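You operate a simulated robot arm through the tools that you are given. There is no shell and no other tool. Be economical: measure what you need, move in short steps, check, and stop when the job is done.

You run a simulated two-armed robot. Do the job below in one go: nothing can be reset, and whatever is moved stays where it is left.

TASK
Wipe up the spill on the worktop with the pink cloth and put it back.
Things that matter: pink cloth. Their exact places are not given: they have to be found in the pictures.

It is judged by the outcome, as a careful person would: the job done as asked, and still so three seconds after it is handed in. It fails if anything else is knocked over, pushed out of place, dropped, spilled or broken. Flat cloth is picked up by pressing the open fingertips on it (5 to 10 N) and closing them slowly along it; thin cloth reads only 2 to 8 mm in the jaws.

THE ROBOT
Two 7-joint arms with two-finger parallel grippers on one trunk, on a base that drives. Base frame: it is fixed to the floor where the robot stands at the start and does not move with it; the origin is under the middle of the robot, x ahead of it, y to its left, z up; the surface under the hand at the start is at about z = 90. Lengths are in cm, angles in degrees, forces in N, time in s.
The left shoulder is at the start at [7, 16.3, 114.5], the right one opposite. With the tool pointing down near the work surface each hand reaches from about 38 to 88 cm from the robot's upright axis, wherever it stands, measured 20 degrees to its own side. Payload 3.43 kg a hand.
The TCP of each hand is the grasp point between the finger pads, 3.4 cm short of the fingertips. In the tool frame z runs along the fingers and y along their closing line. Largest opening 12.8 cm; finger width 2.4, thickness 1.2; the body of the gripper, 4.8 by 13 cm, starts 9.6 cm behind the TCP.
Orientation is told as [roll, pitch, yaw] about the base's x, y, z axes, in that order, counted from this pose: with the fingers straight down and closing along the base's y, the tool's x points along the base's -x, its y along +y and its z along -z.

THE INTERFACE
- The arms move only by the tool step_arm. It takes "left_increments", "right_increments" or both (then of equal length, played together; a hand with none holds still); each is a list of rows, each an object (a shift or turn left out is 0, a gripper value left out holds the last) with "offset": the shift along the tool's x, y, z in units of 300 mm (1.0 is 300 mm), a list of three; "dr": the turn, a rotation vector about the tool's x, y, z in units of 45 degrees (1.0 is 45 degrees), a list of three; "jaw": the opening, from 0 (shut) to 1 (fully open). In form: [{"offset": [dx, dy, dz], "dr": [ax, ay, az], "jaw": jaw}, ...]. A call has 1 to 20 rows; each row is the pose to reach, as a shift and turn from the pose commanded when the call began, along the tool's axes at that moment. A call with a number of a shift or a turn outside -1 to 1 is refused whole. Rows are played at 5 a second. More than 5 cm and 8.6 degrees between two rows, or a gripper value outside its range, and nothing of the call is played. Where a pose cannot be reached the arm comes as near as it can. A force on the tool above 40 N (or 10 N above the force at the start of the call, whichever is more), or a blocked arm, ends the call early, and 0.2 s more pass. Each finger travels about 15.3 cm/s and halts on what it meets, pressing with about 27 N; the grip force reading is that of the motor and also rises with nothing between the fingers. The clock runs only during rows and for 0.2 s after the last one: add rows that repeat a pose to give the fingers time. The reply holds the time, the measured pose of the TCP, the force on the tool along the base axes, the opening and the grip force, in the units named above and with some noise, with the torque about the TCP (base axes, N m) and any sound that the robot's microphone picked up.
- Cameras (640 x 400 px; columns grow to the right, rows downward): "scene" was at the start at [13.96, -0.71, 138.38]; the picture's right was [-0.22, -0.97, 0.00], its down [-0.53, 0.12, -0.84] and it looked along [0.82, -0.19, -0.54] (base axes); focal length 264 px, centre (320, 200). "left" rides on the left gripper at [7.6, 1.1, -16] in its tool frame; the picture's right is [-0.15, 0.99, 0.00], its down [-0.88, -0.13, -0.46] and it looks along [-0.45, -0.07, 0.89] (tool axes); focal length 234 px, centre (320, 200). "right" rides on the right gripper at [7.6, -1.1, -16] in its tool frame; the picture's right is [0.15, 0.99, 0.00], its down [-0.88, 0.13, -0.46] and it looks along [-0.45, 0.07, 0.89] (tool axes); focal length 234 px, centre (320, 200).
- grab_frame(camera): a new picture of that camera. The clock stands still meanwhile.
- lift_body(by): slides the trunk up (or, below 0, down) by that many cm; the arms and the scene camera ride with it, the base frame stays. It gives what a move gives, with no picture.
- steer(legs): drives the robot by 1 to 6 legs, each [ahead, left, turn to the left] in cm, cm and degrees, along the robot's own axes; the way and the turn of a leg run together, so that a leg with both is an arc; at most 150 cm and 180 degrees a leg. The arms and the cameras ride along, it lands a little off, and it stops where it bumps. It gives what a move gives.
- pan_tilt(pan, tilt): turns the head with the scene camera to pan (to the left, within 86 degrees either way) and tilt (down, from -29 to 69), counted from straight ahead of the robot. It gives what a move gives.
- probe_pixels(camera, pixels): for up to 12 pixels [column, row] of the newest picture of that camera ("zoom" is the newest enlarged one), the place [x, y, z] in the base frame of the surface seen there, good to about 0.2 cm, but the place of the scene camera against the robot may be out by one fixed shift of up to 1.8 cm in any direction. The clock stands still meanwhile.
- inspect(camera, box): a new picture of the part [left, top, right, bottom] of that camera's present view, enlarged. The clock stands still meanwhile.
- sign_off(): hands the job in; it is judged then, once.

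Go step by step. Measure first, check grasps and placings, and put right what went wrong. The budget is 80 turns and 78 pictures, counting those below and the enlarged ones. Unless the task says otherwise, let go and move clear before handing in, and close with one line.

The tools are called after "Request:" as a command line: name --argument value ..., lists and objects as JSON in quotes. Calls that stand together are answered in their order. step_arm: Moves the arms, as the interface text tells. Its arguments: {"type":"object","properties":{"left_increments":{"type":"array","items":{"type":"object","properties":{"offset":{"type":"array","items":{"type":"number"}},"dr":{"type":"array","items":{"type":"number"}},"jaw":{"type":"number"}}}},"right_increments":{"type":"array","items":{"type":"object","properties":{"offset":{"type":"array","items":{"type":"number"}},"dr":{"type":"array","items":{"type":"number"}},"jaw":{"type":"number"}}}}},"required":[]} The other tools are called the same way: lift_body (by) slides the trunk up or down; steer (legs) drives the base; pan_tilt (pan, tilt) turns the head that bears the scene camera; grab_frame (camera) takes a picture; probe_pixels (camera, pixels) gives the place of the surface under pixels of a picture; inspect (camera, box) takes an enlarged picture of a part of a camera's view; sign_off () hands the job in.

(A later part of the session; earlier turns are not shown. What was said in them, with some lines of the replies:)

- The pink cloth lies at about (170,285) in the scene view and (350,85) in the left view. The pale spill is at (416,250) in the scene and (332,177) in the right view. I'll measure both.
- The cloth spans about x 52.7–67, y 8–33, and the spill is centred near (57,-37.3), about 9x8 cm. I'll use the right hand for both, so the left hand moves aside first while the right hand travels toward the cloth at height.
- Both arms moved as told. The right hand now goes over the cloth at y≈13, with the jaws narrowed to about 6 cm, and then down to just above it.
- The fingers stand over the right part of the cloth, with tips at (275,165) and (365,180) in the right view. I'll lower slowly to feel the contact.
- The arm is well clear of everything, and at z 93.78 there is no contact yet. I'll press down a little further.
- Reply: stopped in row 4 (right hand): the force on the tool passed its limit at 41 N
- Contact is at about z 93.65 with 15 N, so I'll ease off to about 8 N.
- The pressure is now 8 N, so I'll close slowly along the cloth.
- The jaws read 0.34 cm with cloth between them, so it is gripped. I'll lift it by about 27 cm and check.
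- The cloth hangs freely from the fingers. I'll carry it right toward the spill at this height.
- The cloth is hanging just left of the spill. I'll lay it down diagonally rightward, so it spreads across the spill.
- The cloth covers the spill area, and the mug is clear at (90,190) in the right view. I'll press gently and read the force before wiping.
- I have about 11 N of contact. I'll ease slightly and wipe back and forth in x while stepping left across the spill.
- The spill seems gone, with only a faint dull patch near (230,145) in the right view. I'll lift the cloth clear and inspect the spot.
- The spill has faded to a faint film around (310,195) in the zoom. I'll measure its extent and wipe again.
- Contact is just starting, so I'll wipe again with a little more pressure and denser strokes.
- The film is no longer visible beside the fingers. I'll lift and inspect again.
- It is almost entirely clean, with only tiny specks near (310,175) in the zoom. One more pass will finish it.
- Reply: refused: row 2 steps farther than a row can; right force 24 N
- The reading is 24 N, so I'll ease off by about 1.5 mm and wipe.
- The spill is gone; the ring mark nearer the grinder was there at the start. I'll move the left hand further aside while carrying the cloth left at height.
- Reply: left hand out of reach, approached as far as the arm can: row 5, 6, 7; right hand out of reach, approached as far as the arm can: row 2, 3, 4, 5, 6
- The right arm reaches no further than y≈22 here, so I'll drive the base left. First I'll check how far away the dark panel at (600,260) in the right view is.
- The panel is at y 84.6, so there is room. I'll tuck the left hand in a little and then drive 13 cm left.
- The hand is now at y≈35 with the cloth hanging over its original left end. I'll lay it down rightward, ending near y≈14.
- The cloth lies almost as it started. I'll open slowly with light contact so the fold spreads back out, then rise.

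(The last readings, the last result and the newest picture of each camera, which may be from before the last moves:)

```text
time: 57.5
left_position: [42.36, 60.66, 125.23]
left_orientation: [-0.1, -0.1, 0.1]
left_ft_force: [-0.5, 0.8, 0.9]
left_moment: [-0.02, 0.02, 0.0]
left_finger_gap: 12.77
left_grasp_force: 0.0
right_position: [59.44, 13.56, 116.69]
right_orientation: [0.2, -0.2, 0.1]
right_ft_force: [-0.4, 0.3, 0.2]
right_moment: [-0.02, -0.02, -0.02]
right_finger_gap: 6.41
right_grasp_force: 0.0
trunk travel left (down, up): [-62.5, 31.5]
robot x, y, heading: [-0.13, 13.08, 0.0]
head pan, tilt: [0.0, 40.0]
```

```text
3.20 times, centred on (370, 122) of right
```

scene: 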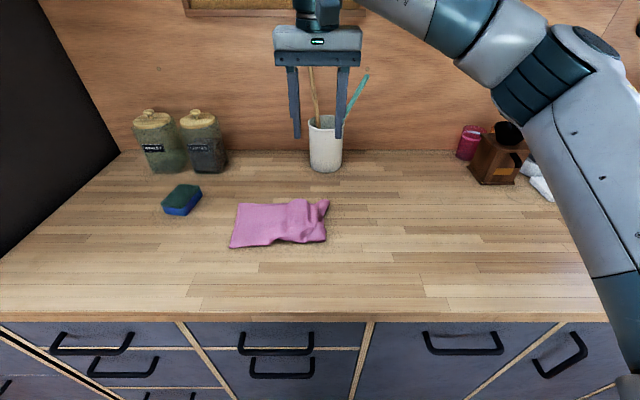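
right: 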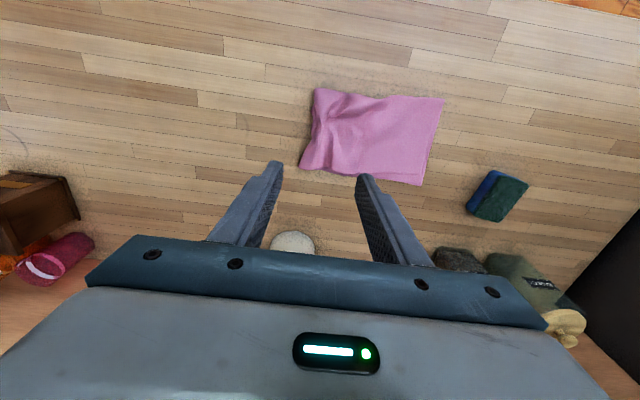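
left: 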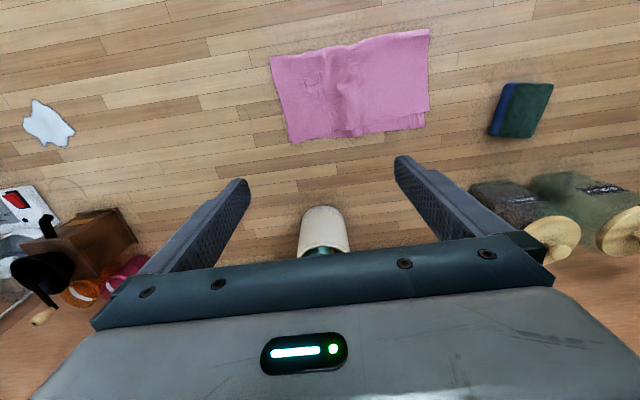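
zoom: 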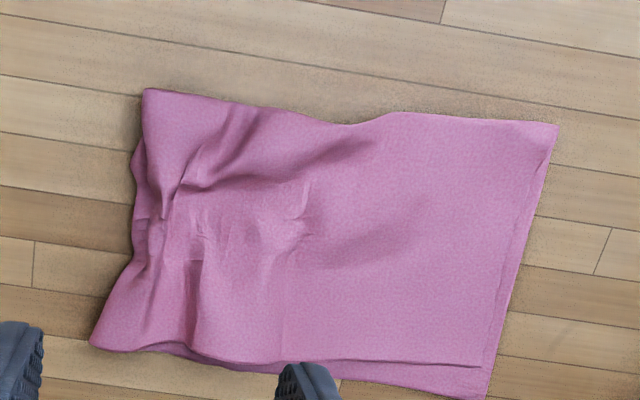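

The cloth is flat at y≈12–34, against 8–33 originally, so it sits about 2.5 cm too far left. I'll press lightly on its middle and slide it right to its place.

Request:
step_arm --right_increments '[{"offset": [0, 0.12, 0]}, {"offset": [0, 0.24, 0]}, {"offset": [0, 0.31, 0.08]}, {"offset": [0, 0.31, 0.2]}, {"offset": [0, 0.31, 0.32]}, {"offset": [0, 0.31, 0.44]}, {"offset": [0, 0.31, 0.56]}, {"offset": [0, 0.31, 0.68]}, {"offset": [0, 0.31, 0.74]}, {"offset": [0, 0.31, 0.76]}, {"offset": [0, 0.31, 0.772]}, {"offset": [0, 0.31, 0.772]}]'

```text
time: 60.1
left_position: [42.64, 60.72, 125.03]
left_orientation: [0.0, 0.0, 0.1]
left_ft_force: [0.4, -0.8, 0.3]
left_moment: [-0.02, -0.02, 0.01]
left_finger_gap: 12.78
left_grasp_force: 0.0
right_position: [59.49, 22.98, 93.64]
right_orientation: [0.3, -0.3, 0.0]
right_ft_force: [-1.0, 0.1, 3.2]
right_moment: [-0.08, -0.02, -0.02]
right_finger_gap: 6.4
right_grasp_force: 0.7
trunk travel left (down, up): [-62.5, 31.5]
robot x, y, heading: [0.01, 13.02, -0.2]
head pan, tilt: [0.0, 40.0]
```

Request:
step_arm --right_increments '[{"offset": [0, 0, 0.005]}, {"offset": [0, -0.015, 0.005]}, {"offset": [0, -0.03, 0.005]}, {"offset": [0, -0.045, 0.005]}, {"offset": [0, -0.06, 0.005]}, {"offset": [0, -0.075, 0.005]}, {"offset": [0, -0.09, 0.005]}, {"offset": [0, -0.09, -0.05]}, {"offset": [0, -0.09, -0.15]}, {"offset": [0, -0.09, -0.3]}, {"offset": [0, -0.09, -0.45]}, {"offset": [0, -0.09, -0.6]}, {"offset": [0, -0.09, -0.75]}]'

Request:
grab_frame --camera "right"

Request:
grab_frame --camera "scene"

Request:
probe_pixels --camera "scene" --pixels '[[240, 205], [232, 247], [325, 240], [327, 202]]'

```text
time: 63.0
left_position: [42.41, 60.58, 125.11]
left_orientation: [0.1, 0.0, 0.1]
left_ft_force: [0.0, -0.3, -0.2]
left_moment: [-0.05, -0.04, 0.0]
left_finger_gap: 12.8
left_grasp_force: 0.1
right_position: [59.3, 20.2, 116.45]
right_orientation: [0.2, -0.3, 0.0]
right_ft_force: [-0.3, 0.3, 0.2]
right_moment: [-0.01, 0.01, 0.01]
right_finger_gap: 6.39
right_grasp_force: 0.0
trunk travel left (down, up): [-62.5, 31.5]
robot x, y, heading: [-0.03, 13.09, 0.3]
head pan, tilt: [0.0, 40.0]
```

```text
49 pictures are left
```

right: 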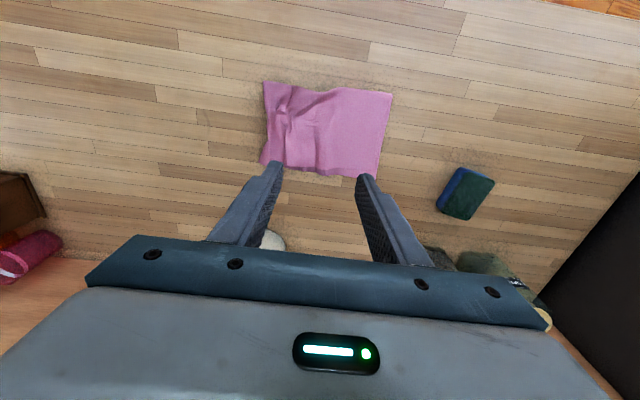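

```text
48 pictures are left
```

scene: 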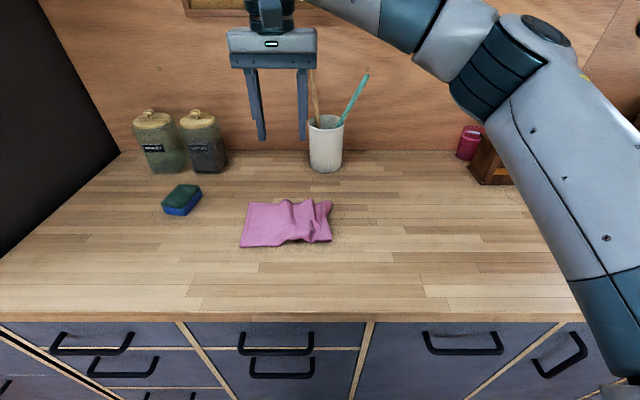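

```text
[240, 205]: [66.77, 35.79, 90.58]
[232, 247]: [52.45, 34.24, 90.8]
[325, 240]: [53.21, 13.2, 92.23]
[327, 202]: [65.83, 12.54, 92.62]
```

The cloth lies flat back in its place, the spill spot was clean in the last close-up, nothing else was disturbed, and the right hand is clear and open above it. I'll hand the job in.

Request:
sign_off

```text
The job is handed in.
```

I wiped the spill up with the pink cloth and laid the cloth back flat within about 3 cm of where it started, with nothing else moved.
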